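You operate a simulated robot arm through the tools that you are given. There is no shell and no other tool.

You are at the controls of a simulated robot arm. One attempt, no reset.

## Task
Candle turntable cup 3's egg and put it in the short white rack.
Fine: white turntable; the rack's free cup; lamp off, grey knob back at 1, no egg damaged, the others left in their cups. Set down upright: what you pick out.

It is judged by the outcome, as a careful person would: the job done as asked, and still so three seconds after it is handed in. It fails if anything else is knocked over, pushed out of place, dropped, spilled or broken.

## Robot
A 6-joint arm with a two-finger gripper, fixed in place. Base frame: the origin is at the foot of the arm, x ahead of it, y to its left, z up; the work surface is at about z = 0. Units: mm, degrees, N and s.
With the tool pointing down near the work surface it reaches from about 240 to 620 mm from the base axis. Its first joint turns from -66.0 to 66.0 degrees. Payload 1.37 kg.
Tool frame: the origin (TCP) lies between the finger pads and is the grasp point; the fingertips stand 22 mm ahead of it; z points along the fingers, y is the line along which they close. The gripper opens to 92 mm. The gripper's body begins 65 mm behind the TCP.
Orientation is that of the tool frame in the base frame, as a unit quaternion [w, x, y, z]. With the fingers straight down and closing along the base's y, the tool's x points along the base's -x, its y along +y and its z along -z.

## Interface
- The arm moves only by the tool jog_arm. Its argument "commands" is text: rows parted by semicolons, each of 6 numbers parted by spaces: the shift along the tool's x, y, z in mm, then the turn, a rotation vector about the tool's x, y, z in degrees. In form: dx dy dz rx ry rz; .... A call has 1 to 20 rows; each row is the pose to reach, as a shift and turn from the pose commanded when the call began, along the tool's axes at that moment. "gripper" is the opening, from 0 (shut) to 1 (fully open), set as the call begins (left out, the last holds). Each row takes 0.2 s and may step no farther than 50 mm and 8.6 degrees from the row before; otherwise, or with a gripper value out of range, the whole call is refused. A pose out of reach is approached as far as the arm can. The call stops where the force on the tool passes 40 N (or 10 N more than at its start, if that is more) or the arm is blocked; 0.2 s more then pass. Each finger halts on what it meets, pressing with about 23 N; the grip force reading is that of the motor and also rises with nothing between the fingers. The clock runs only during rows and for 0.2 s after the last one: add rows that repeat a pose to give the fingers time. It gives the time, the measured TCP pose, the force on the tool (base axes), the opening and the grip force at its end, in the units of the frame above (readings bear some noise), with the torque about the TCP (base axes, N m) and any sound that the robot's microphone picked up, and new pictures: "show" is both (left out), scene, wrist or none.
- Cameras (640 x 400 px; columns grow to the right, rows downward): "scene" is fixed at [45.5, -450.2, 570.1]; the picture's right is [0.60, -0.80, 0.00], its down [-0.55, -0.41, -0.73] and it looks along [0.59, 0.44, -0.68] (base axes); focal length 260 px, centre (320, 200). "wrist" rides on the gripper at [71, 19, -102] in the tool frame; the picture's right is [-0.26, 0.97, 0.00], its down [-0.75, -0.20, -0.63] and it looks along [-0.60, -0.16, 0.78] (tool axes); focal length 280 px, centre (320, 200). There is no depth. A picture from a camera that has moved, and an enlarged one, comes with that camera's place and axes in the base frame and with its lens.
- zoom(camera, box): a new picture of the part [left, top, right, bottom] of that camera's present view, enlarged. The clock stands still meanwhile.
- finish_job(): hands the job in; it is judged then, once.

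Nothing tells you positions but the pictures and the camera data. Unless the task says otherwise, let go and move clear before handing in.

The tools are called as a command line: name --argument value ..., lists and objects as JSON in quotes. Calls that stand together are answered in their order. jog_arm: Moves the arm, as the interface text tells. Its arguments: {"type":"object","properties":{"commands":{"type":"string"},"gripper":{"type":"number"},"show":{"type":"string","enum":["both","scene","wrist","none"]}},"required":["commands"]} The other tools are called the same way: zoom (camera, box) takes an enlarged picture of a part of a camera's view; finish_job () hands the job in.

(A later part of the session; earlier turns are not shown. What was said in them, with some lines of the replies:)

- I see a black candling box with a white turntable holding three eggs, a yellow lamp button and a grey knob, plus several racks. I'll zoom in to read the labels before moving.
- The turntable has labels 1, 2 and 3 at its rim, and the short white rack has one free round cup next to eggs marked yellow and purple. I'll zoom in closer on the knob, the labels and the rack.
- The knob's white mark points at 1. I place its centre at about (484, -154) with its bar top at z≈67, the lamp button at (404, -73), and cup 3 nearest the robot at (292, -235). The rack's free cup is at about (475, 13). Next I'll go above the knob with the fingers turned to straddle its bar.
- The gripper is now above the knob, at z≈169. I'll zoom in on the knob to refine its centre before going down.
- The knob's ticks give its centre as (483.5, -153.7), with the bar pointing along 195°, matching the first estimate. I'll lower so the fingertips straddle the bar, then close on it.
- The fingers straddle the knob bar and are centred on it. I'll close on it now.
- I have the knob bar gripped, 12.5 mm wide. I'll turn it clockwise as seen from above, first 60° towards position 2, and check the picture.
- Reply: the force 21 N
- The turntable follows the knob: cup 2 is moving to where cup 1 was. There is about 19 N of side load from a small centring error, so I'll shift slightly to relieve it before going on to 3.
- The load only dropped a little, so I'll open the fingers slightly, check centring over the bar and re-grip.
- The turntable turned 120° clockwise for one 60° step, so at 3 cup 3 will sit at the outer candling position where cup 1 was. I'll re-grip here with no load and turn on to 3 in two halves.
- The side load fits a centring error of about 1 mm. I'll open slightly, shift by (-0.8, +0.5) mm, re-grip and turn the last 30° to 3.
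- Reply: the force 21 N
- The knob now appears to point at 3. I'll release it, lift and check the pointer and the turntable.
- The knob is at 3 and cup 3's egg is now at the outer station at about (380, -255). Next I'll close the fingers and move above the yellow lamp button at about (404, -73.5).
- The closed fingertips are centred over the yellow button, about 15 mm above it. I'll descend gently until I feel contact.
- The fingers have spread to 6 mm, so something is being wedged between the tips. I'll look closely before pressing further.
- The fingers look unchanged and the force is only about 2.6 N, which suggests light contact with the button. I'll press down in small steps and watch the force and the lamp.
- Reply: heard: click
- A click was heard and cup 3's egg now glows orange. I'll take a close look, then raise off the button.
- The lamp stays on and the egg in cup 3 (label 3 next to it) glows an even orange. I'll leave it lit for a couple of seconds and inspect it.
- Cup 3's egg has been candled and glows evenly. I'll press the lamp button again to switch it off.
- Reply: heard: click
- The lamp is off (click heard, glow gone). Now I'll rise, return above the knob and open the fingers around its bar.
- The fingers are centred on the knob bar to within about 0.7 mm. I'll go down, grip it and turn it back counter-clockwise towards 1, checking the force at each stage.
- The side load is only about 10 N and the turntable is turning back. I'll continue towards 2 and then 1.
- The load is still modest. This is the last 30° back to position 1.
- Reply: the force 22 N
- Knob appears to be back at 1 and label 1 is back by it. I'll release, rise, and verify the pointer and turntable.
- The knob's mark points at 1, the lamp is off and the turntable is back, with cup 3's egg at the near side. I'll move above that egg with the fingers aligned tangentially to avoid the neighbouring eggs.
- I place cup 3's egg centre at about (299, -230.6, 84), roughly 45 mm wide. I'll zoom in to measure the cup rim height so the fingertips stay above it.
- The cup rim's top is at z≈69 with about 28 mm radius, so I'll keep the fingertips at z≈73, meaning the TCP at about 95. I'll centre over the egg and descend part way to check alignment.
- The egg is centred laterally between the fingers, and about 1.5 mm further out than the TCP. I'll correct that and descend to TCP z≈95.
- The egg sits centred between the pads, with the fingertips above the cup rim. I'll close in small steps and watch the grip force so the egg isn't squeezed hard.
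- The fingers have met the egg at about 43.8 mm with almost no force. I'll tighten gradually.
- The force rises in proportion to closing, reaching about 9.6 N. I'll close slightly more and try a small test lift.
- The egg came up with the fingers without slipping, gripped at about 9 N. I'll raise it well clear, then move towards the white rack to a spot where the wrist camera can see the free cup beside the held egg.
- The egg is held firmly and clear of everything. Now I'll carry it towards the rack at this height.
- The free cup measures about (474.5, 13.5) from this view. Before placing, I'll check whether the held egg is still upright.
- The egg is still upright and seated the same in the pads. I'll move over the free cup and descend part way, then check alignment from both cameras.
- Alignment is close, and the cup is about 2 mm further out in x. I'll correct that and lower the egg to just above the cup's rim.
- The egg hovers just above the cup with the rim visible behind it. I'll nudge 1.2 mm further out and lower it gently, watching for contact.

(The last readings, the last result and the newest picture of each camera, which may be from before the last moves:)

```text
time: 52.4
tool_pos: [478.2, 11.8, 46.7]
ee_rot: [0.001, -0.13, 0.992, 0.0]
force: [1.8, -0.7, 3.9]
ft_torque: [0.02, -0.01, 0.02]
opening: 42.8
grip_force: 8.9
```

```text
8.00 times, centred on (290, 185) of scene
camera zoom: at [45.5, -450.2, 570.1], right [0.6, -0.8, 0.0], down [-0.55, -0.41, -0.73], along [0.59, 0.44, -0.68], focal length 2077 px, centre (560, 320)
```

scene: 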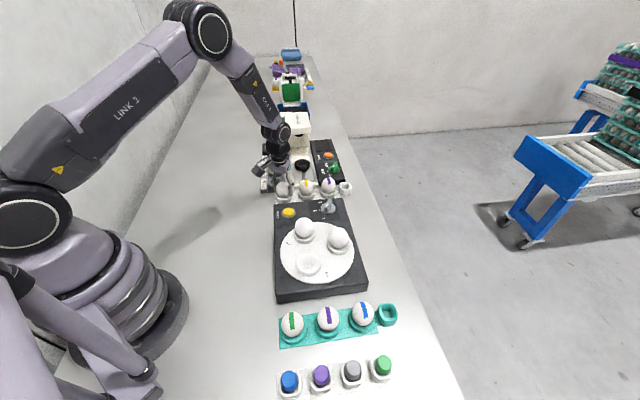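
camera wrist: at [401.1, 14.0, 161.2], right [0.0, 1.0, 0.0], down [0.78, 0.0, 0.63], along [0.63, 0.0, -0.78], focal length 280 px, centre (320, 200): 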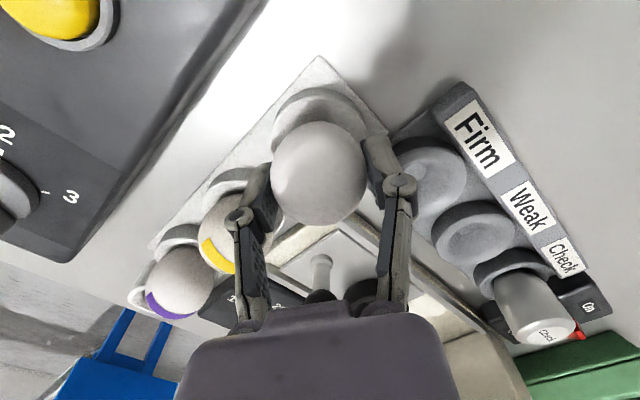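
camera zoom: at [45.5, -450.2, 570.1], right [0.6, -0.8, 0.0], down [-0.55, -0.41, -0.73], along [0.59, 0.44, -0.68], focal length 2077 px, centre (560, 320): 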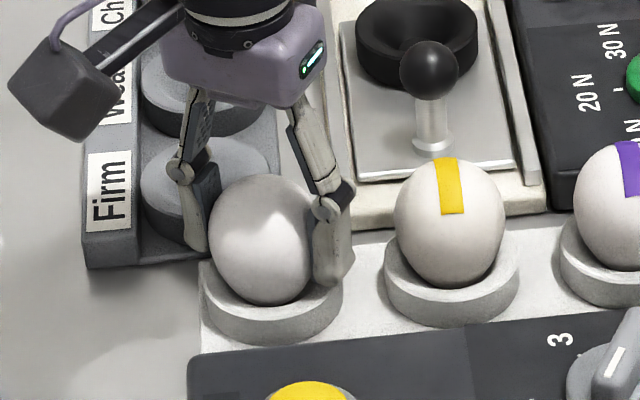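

The egg has touched down in the bowl, with about 4 N on the tool, slightly off-centre. I'll ease up 1 mm, shift about 1 mm towards the cup's centre and set it down again.

jog_arm --commands "0 0 -1.5 0 0 0; -0.76 -1.03 -1.5 0 0 0; -0.76 -1.03 0 0 0 0; -0.76 -1.03 0.5 0 0 0; -0.76 -1.03 0.5 0 0 0" --show "both"

zoom --camera "scene" --box '[260, 160, 320, 210]'

zoom --camera "wrist" --box '[200, 60, 440, 260]'

```text
time: 53.6
tool_pos: [476.5, 12.0, 46.0]
ee_rot: [0.001, -0.13, 0.991, 0.0]
force: [2.5, 2.3, 4.7]
ft_torque: [0.05, -0.02, -0.01]
opening: 42.8
grip_force: 9.7
camera wrist: at [403.8, 13.2, 147.1], right [0.0, 1.0, 0.0], down [0.78, 0.0, 0.63], along [0.63, 0.0, -0.78], focal length 280 px, centre (320, 200)
```

scene: 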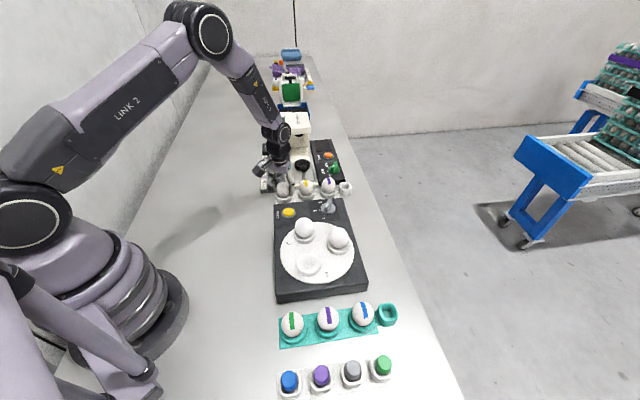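
wrist: 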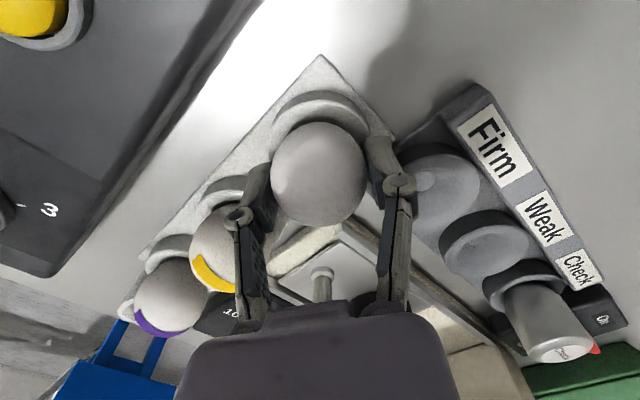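

```text
8.00 times, centred on (290, 185) of scene
camera zoom: at [45.5, -450.2, 570.1], right [0.6, -0.8, 0.0], down [-0.55, -0.41, -0.73], along [0.59, 0.44, -0.68], focal length 2077 px, centre (560, 320)
```

zoom: 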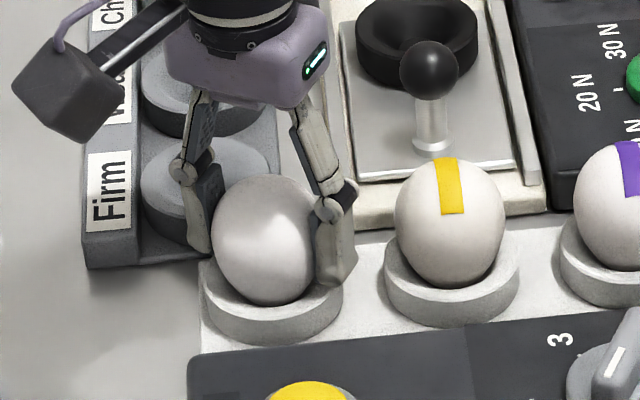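

```text
2.00 times, centred on (320, 160) of wrist
camera zoom: at [403.8, 13.2, 147.1], right [0.0, 1.0, 0.0], down [0.78, 0.0, 0.63], along [0.63, 0.0, -0.78], focal length 561 px, centre (320, 280)
```

zoom: 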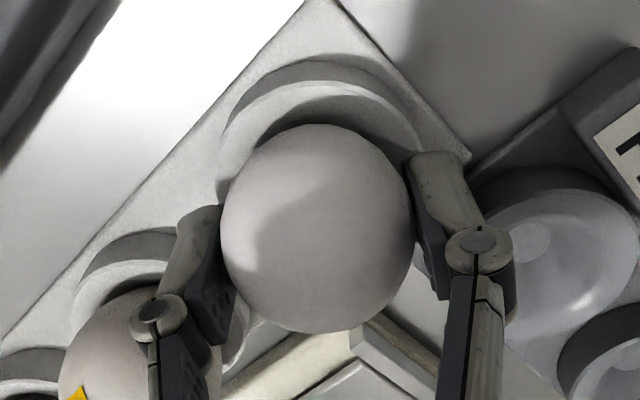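

The bowl's reaction (+x, +y) and the ring's position in the wrist view say the cup centre is about 2.5 mm further in x. I'll lift 2 mm, shift and set down again.

jog_arm --commands "0 0 -2.5 0 0 0; -2.57 -0.07 -2.5 0 0 0; -2.57 -0.07 -1 0 0 0; -2.57 -0.07 0 0 0 0; -2.57 -0.07 0 0 0 0" --show "both"

zoom --camera "wrist" --box '[200, 60, 440, 260]'

zoom --camera "scene" --box '[260, 160, 320, 210]'

```text
time: 54.8
tool_pos: [479.5, 12.3, 46.0]
ee_rot: [0.0, -0.13, 0.991, -0.001]
force: [-2.7, 2.0, 4.8]
ft_torque: [-0.02, 0.07, 0.03]
opening: 42.5
grip_force: 8.9
camera wrist: at [406.3, 13.8, 147.2], right [0.0, 1.0, 0.0], down [0.78, 0.0, 0.63], along [0.63, 0.0, -0.78], focal length 280 px, centre (320, 200)
```

scene: 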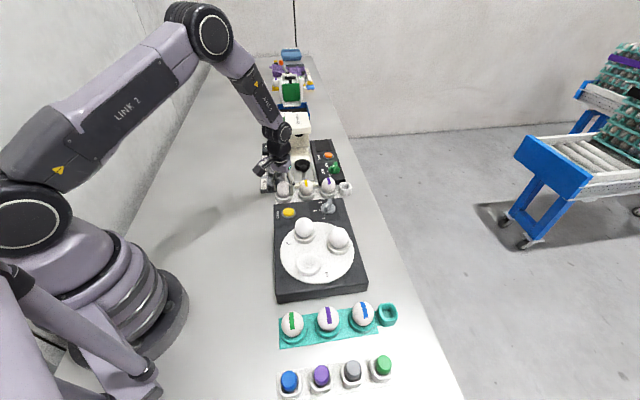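
wrist: 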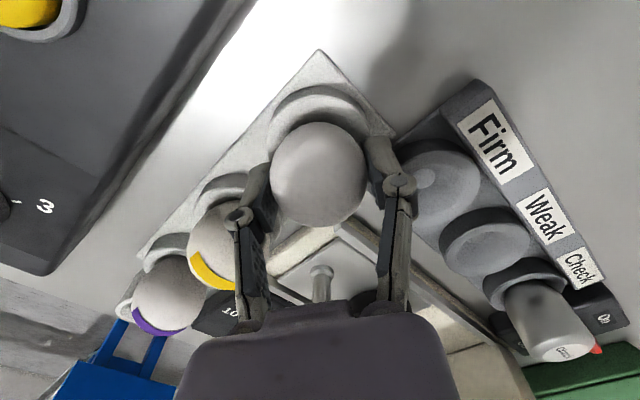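

```text
2.00 times, centred on (320, 160) of wrist
camera zoom: at [406.3, 13.8, 147.2], right [0.0, 1.0, 0.0], down [0.78, 0.0, 0.63], along [0.63, 0.0, -0.78], focal length 561 px, centre (320, 280)
```

zoom: 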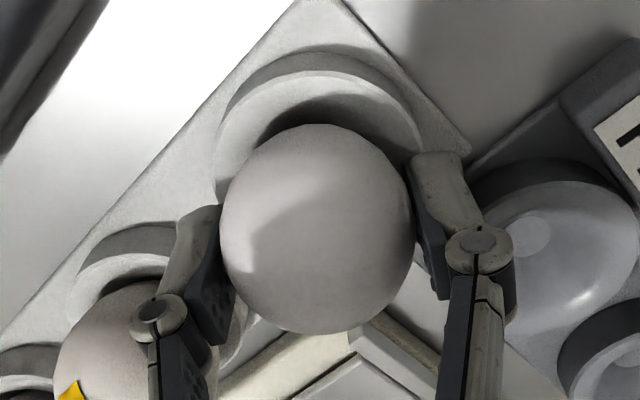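

```text
8.00 times, centred on (290, 185) of scene
camera zoom: at [45.5, -450.2, 570.1], right [0.6, -0.8, 0.0], down [-0.55, -0.41, -0.73], along [0.59, 0.44, -0.68], focal length 2077 px, centre (560, 320)
```

zoom: 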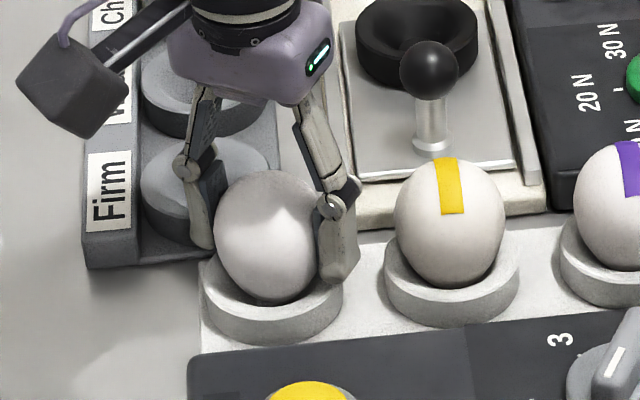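

The x reaction has flipped sign, so the cup centre lies midway. I'll shift back 1.2 mm in x and 0.8 mm in +y, then set down.

jog_arm --commands "0 0 -2.5 0 0 0; 0.95 1.08 -2.5 0 0 0; 0.95 1.08 -1 0 0 0; 0.95 1.08 0 0 0 0; 0.95 1.08 0 0 0 0" --show "none"

```text
time: 56.0
tool_pos: [479.2, 13.1, 45.9]
ee_rot: [0.0, -0.131, 0.991, 0.0]
force: [0.1, -0.3, -1.1]
ft_torque: [0.01, 0.0, -0.01]
opening: 43.0
grip_force: 8.8
```

At the same height there is now no contact force, so the egg is centred. I'll lower in 1 mm steps until it seats.

jog_arm --commands "0 0 0.5 0 0 0; 0 0 1 0 0 0; 0 0 1 0 0 0" --show "none"

jog_arm --commands "0 0 0.5 0 0 0; 0 0 1 0 0 0; 0 0 1 0 0 0" --show "none"

```text
time: 56.8
tool_pos: [478.6, 13.9, 45.2]
ee_rot: [0.0, -0.13, 0.991, 0.0]
force: [-3.3, -2.3, 3.9]
ft_torque: [-0.04, 0.05, -0.03]
opening: 42.6
grip_force: 9.0
```

```text
time: 57.6
tool_pos: [478.3, 13.3, 43.8]
ee_rot: [0.001, -0.131, 0.991, 0.001]
force: [-0.7, -4.3, 5.2]
ft_torque: [-0.08, 0.05, 0.01]
opening: 42.8
grip_force: 8.9
```

The egg is seated, with about 5 N of light down force. I'll relieve the load slightly and open the fingers slowly.

jog_arm --commands "0.1 -0.4 -0.6 0 0 0; 0.1 -0.4 -0.6 0 0 0" --show "none"

jog_arm --commands "0 0 0 0 0 0; 0 0 0 0 0 0" --gripper 0.45 --show "none"

jog_arm --commands "0 0 0 0 0 0; 0 0 0 0 0 0" --gripper 0.47 --show "none"

jog_arm --commands "0 0 0 0 0 0; 0 0 0 0 0 0" --gripper 0.5 --show "both"

zoom --camera "scene" --box '[260, 160, 320, 210]'

zoom --camera "wrist" --box '[200, 60, 440, 260]'

```text
time: 58.2
tool_pos: [478.6, 13.6, 44.2]
ee_rot: [0.0, -0.131, 0.991, 0.0]
force: [-0.6, -0.8, -1.4]
ft_torque: [0.0, -0.02, 0.03]
opening: 42.8
grip_force: 8.3
```

```text
time: 58.8
tool_pos: [478.8, 13.1, 44.6]
ee_rot: [0.0, -0.131, 0.991, 0.001]
force: [0.0, -0.4, 0.1]
ft_torque: [0.01, 0.01, 0.02]
opening: 42.7
grip_force: 9.0
```

```text
time: 59.4
tool_pos: [478.7, 13.5, 43.8]
ee_rot: [0.0, -0.13, 0.992, 0.0]
force: [0.8, -0.7, 0.0]
ft_torque: [0.03, -0.01, 0.0]
opening: 43.5
grip_force: 0.7
```

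```text
time: 60.0
tool_pos: [478.5, 13.4, 45.1]
ee_rot: [0.0, -0.131, 0.991, 0.0]
force: [-0.2, 0.5, 0.6]
ft_torque: [-0.03, -0.01, -0.03]
opening: 46.0
grip_force: 0.1
camera wrist: at [405.2, 14.4, 146.0], right [0.0, 1.0, 0.0], down [0.78, 0.0, 0.63], along [0.63, 0.0, -0.78], focal length 280 px, centre (320, 200)
```

scene: 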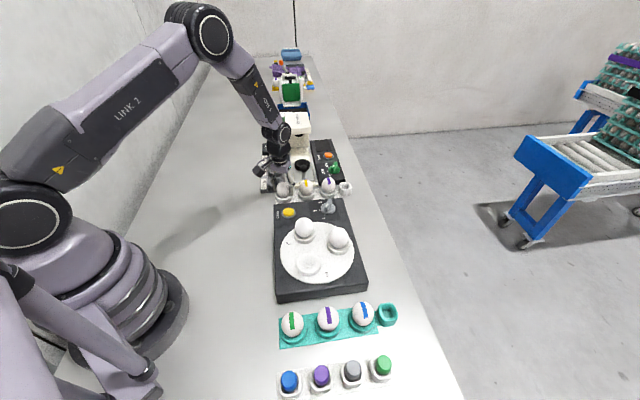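
wrist: 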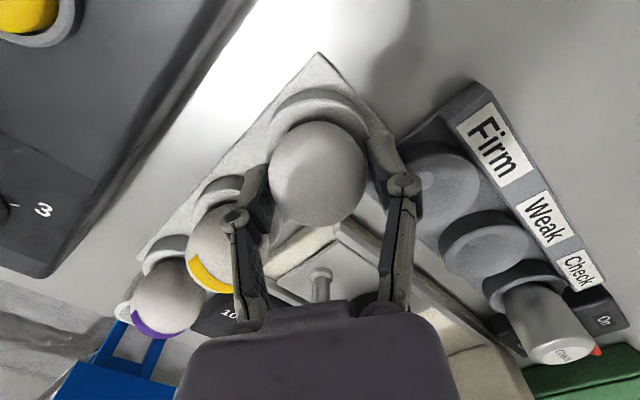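

```text
8.00 times, centred on (290, 185) of scene
camera zoom: at [45.5, -450.2, 570.1], right [0.6, -0.8, 0.0], down [-0.55, -0.41, -0.73], along [0.59, 0.44, -0.68], focal length 2077 px, centre (560, 320)
```

zoom: 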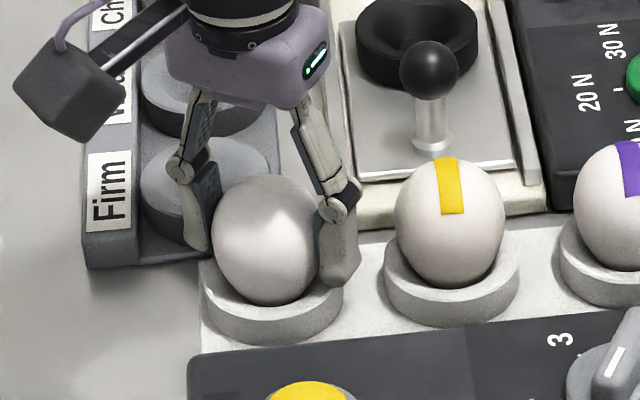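

```text
2.00 times, centred on (320, 160) of wrist
camera zoom: at [405.2, 14.4, 146.0], right [0.0, 1.0, 0.0], down [0.78, 0.0, 0.63], along [0.63, 0.0, -0.78], focal length 561 px, centre (320, 280)
```

zoom: 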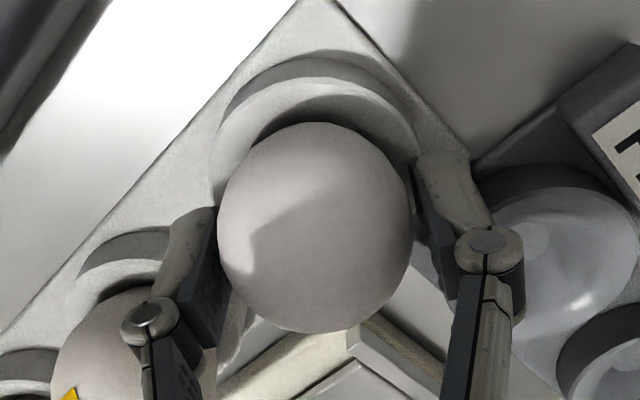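

The egg stands upright in the cup, released. I'll open a bit further and raise straight up, clear of it.

jog_arm --commands "0 0 0 0 0 0; 0 0 0 0 0 0" --gripper 0.6 --show "none"

jog_arm --commands "0 0 -8 0 0 0; 0 0 -20 0 0 0; 0 0 -40 0 0 0; 0 0 -70 0 0 0; 0 0 -105 0 0 0; 0 0 -140 0 0 0; 0 0 -140 0 0 0" --show "both"

zoom --camera "scene" --box '[255, 140, 365, 220]'

zoom --camera "scene" --box '[250, 180, 390, 300]'

zoom --camera "wrist" --box '[200, 20, 460, 220]'

```text
time: 60.6
tool_pos: [478.7, 12.8, 44.0]
ee_rot: [0.0, -0.13, 0.991, 0.0]
force: [-0.6, -0.2, -0.2]
ft_torque: [-0.01, 0.0, -0.02]
opening: 55.0
grip_force: 0.1
```

```text
time: 62.2
tool_pos: [478.9, 14.8, 183.5]
ee_rot: [0.0, -0.129, 0.992, 0.001]
force: [-0.6, -0.3, 0.3]
ft_torque: [0.0, 0.02, 0.0]
opening: 55.2
grip_force: 0.0
camera wrist: at [405.2, 14.9, 286.0], right [0.0, 1.0, 0.0], down [0.78, 0.0, 0.62], along [0.62, 0.0, -0.78], focal length 280 px, centre (320, 200)
```

scene: 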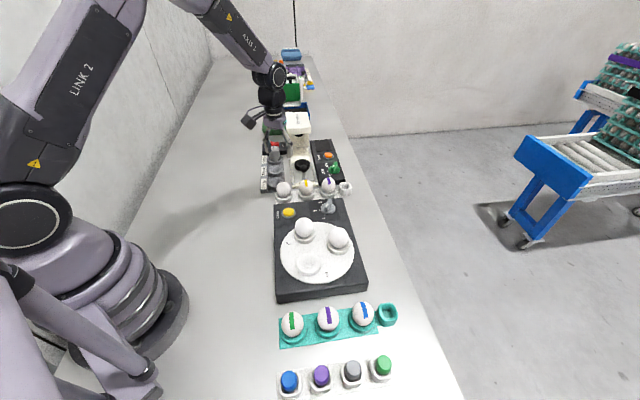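
wrist: 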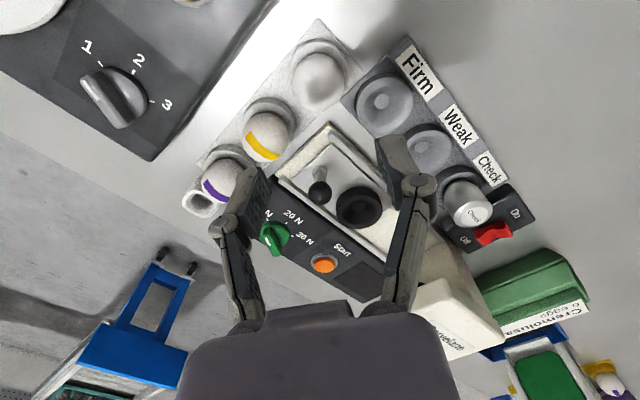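

```text
5.00 times, centred on (310, 180) of scene
camera zoom: at [45.5, -450.2, 570.1], right [0.6, -0.8, 0.0], down [-0.55, -0.41, -0.73], along [0.59, 0.44, -0.68], focal length 1298 px, centre (370, 300)
```

zoom: 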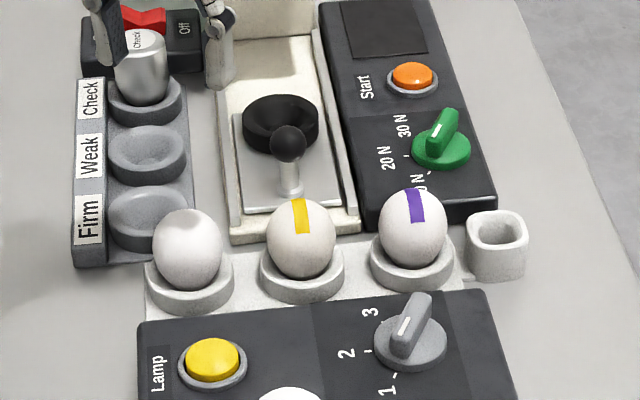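

```text
3.33 times, centred on (320, 240) of scene
camera zoom: at [45.5, -450.2, 570.1], right [0.6, -0.8, 0.0], down [-0.55, -0.41, -0.73], along [0.59, 0.44, -0.68], focal length 866 px, centre (320, 67)
```

zoom: 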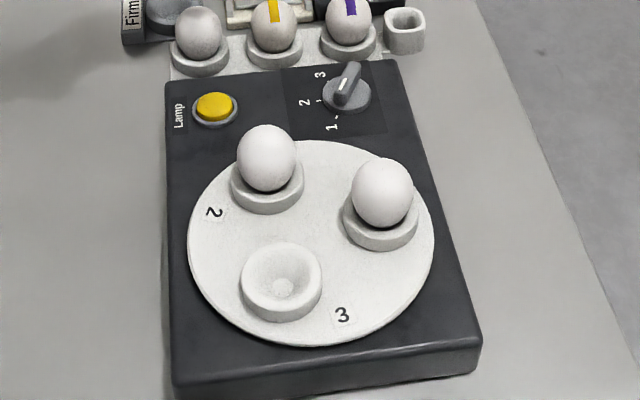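

```text
2.00 times, centred on (330, 120) of wrist
camera zoom: at [405.2, 14.9, 286.0], right [0.0, 1.0, 0.0], down [0.78, 0.0, 0.62], along [0.62, 0.0, -0.78], focal length 561 px, centre (300, 360)
```

zoom: 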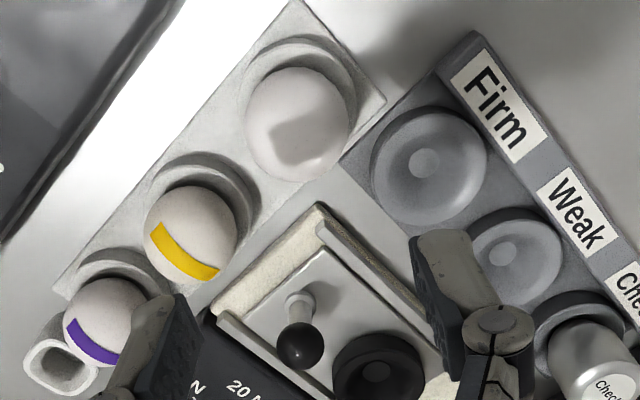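

Cup 3's egg stands upright in the rack's free cup, the lamp is off, the knob is at 1 and the other eggs haven't moved. I'll move the arm further clear and take one last look.

jog_arm --commands "0 0 -40 0 0 0; 0 0 -80 0 0 0; 40 0 -110 0 0 0; 80 0 -130 0 0 0; 110 0 -140 0 0 0; 110 0 -140 0 0 0; 110 0 -140 0 0 0; 110 0 -140 0 0 0; 110 0 -140 0 0 0" --show "both"

zoom --camera "scene" --box '[255, 140, 365, 220]'

zoom --camera "scene" --box '[250, 190, 410, 400]'

```text
time: 64.2
tool_pos: [372.5, -13.7, 323.8]
ee_rot: [0.0, -0.131, 0.991, -0.001]
force: [-0.4, -1.4, 0.9]
ft_torque: [-0.01, 0.02, -0.01]
opening: 55.0
grip_force: 0.0
camera wrist: at [299.5, -13.5, 424.8], right [0.0, 1.0, 0.0], down [0.78, 0.0, 0.63], along [0.63, 0.0, -0.78], focal length 280 px, centre (320, 200)
```

scene: 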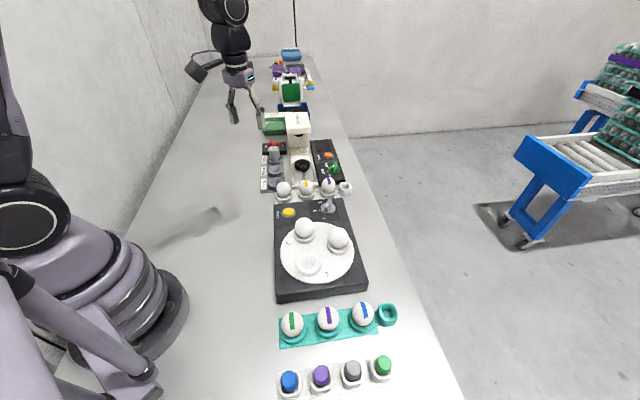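
wrist: 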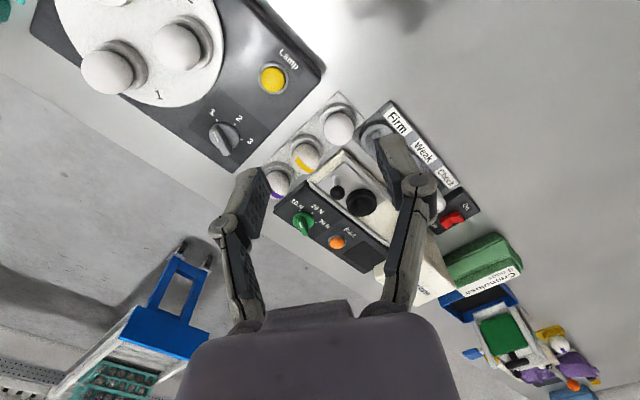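

```text
5.00 times, centred on (310, 180) of scene
camera zoom: at [45.5, -450.2, 570.1], right [0.6, -0.8, 0.0], down [-0.55, -0.41, -0.73], along [0.59, 0.44, -0.68], focal length 1298 px, centre (370, 300)
```

zoom: 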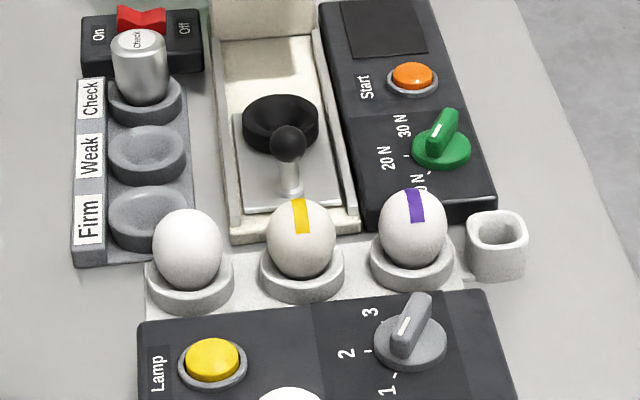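

```text
1.90 times, centred on (330, 295) of scene
camera zoom: at [45.5, -450.2, 570.1], right [0.6, -0.8, 0.0], down [-0.55, -0.41, -0.73], along [0.59, 0.44, -0.68], focal length 495 px, centre (301, 19)
```

zoom: 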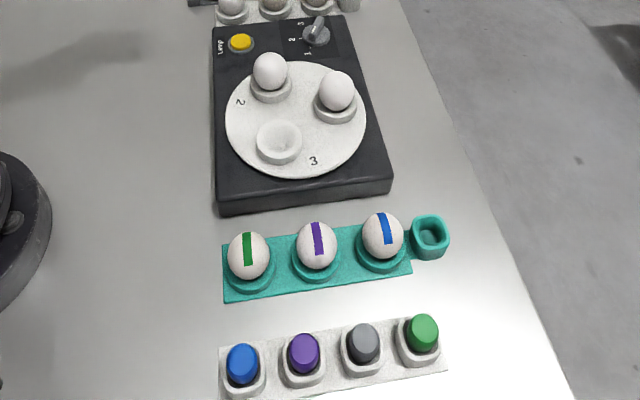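

The egg is upright and steady in the short white rack's free cup. The lamp is off, the knob is at 1, cups 1 and 2 still hold their eggs, and the arm is clear, so I'm handing in the job.

finish_job

```text
The job is handed in.
```

I candled cup 3's egg and set it down upright in the free cup of the short white rack. It glowed an even orange all over with the lamp on.

- **Controls:** the lamp is off and the grey knob's mark points at 1 again.
- **Other eggs:** in the last pictures, cups 1 and 2 still hold their eggs on the white turntable and nothing else had moved.
- **Handling:** I gripped the egg at about 9 N. Centring it in the cup took a few light touches of about 5 N, and it looks undamaged in the pictures.

The arm was well clear when I handed the job in.
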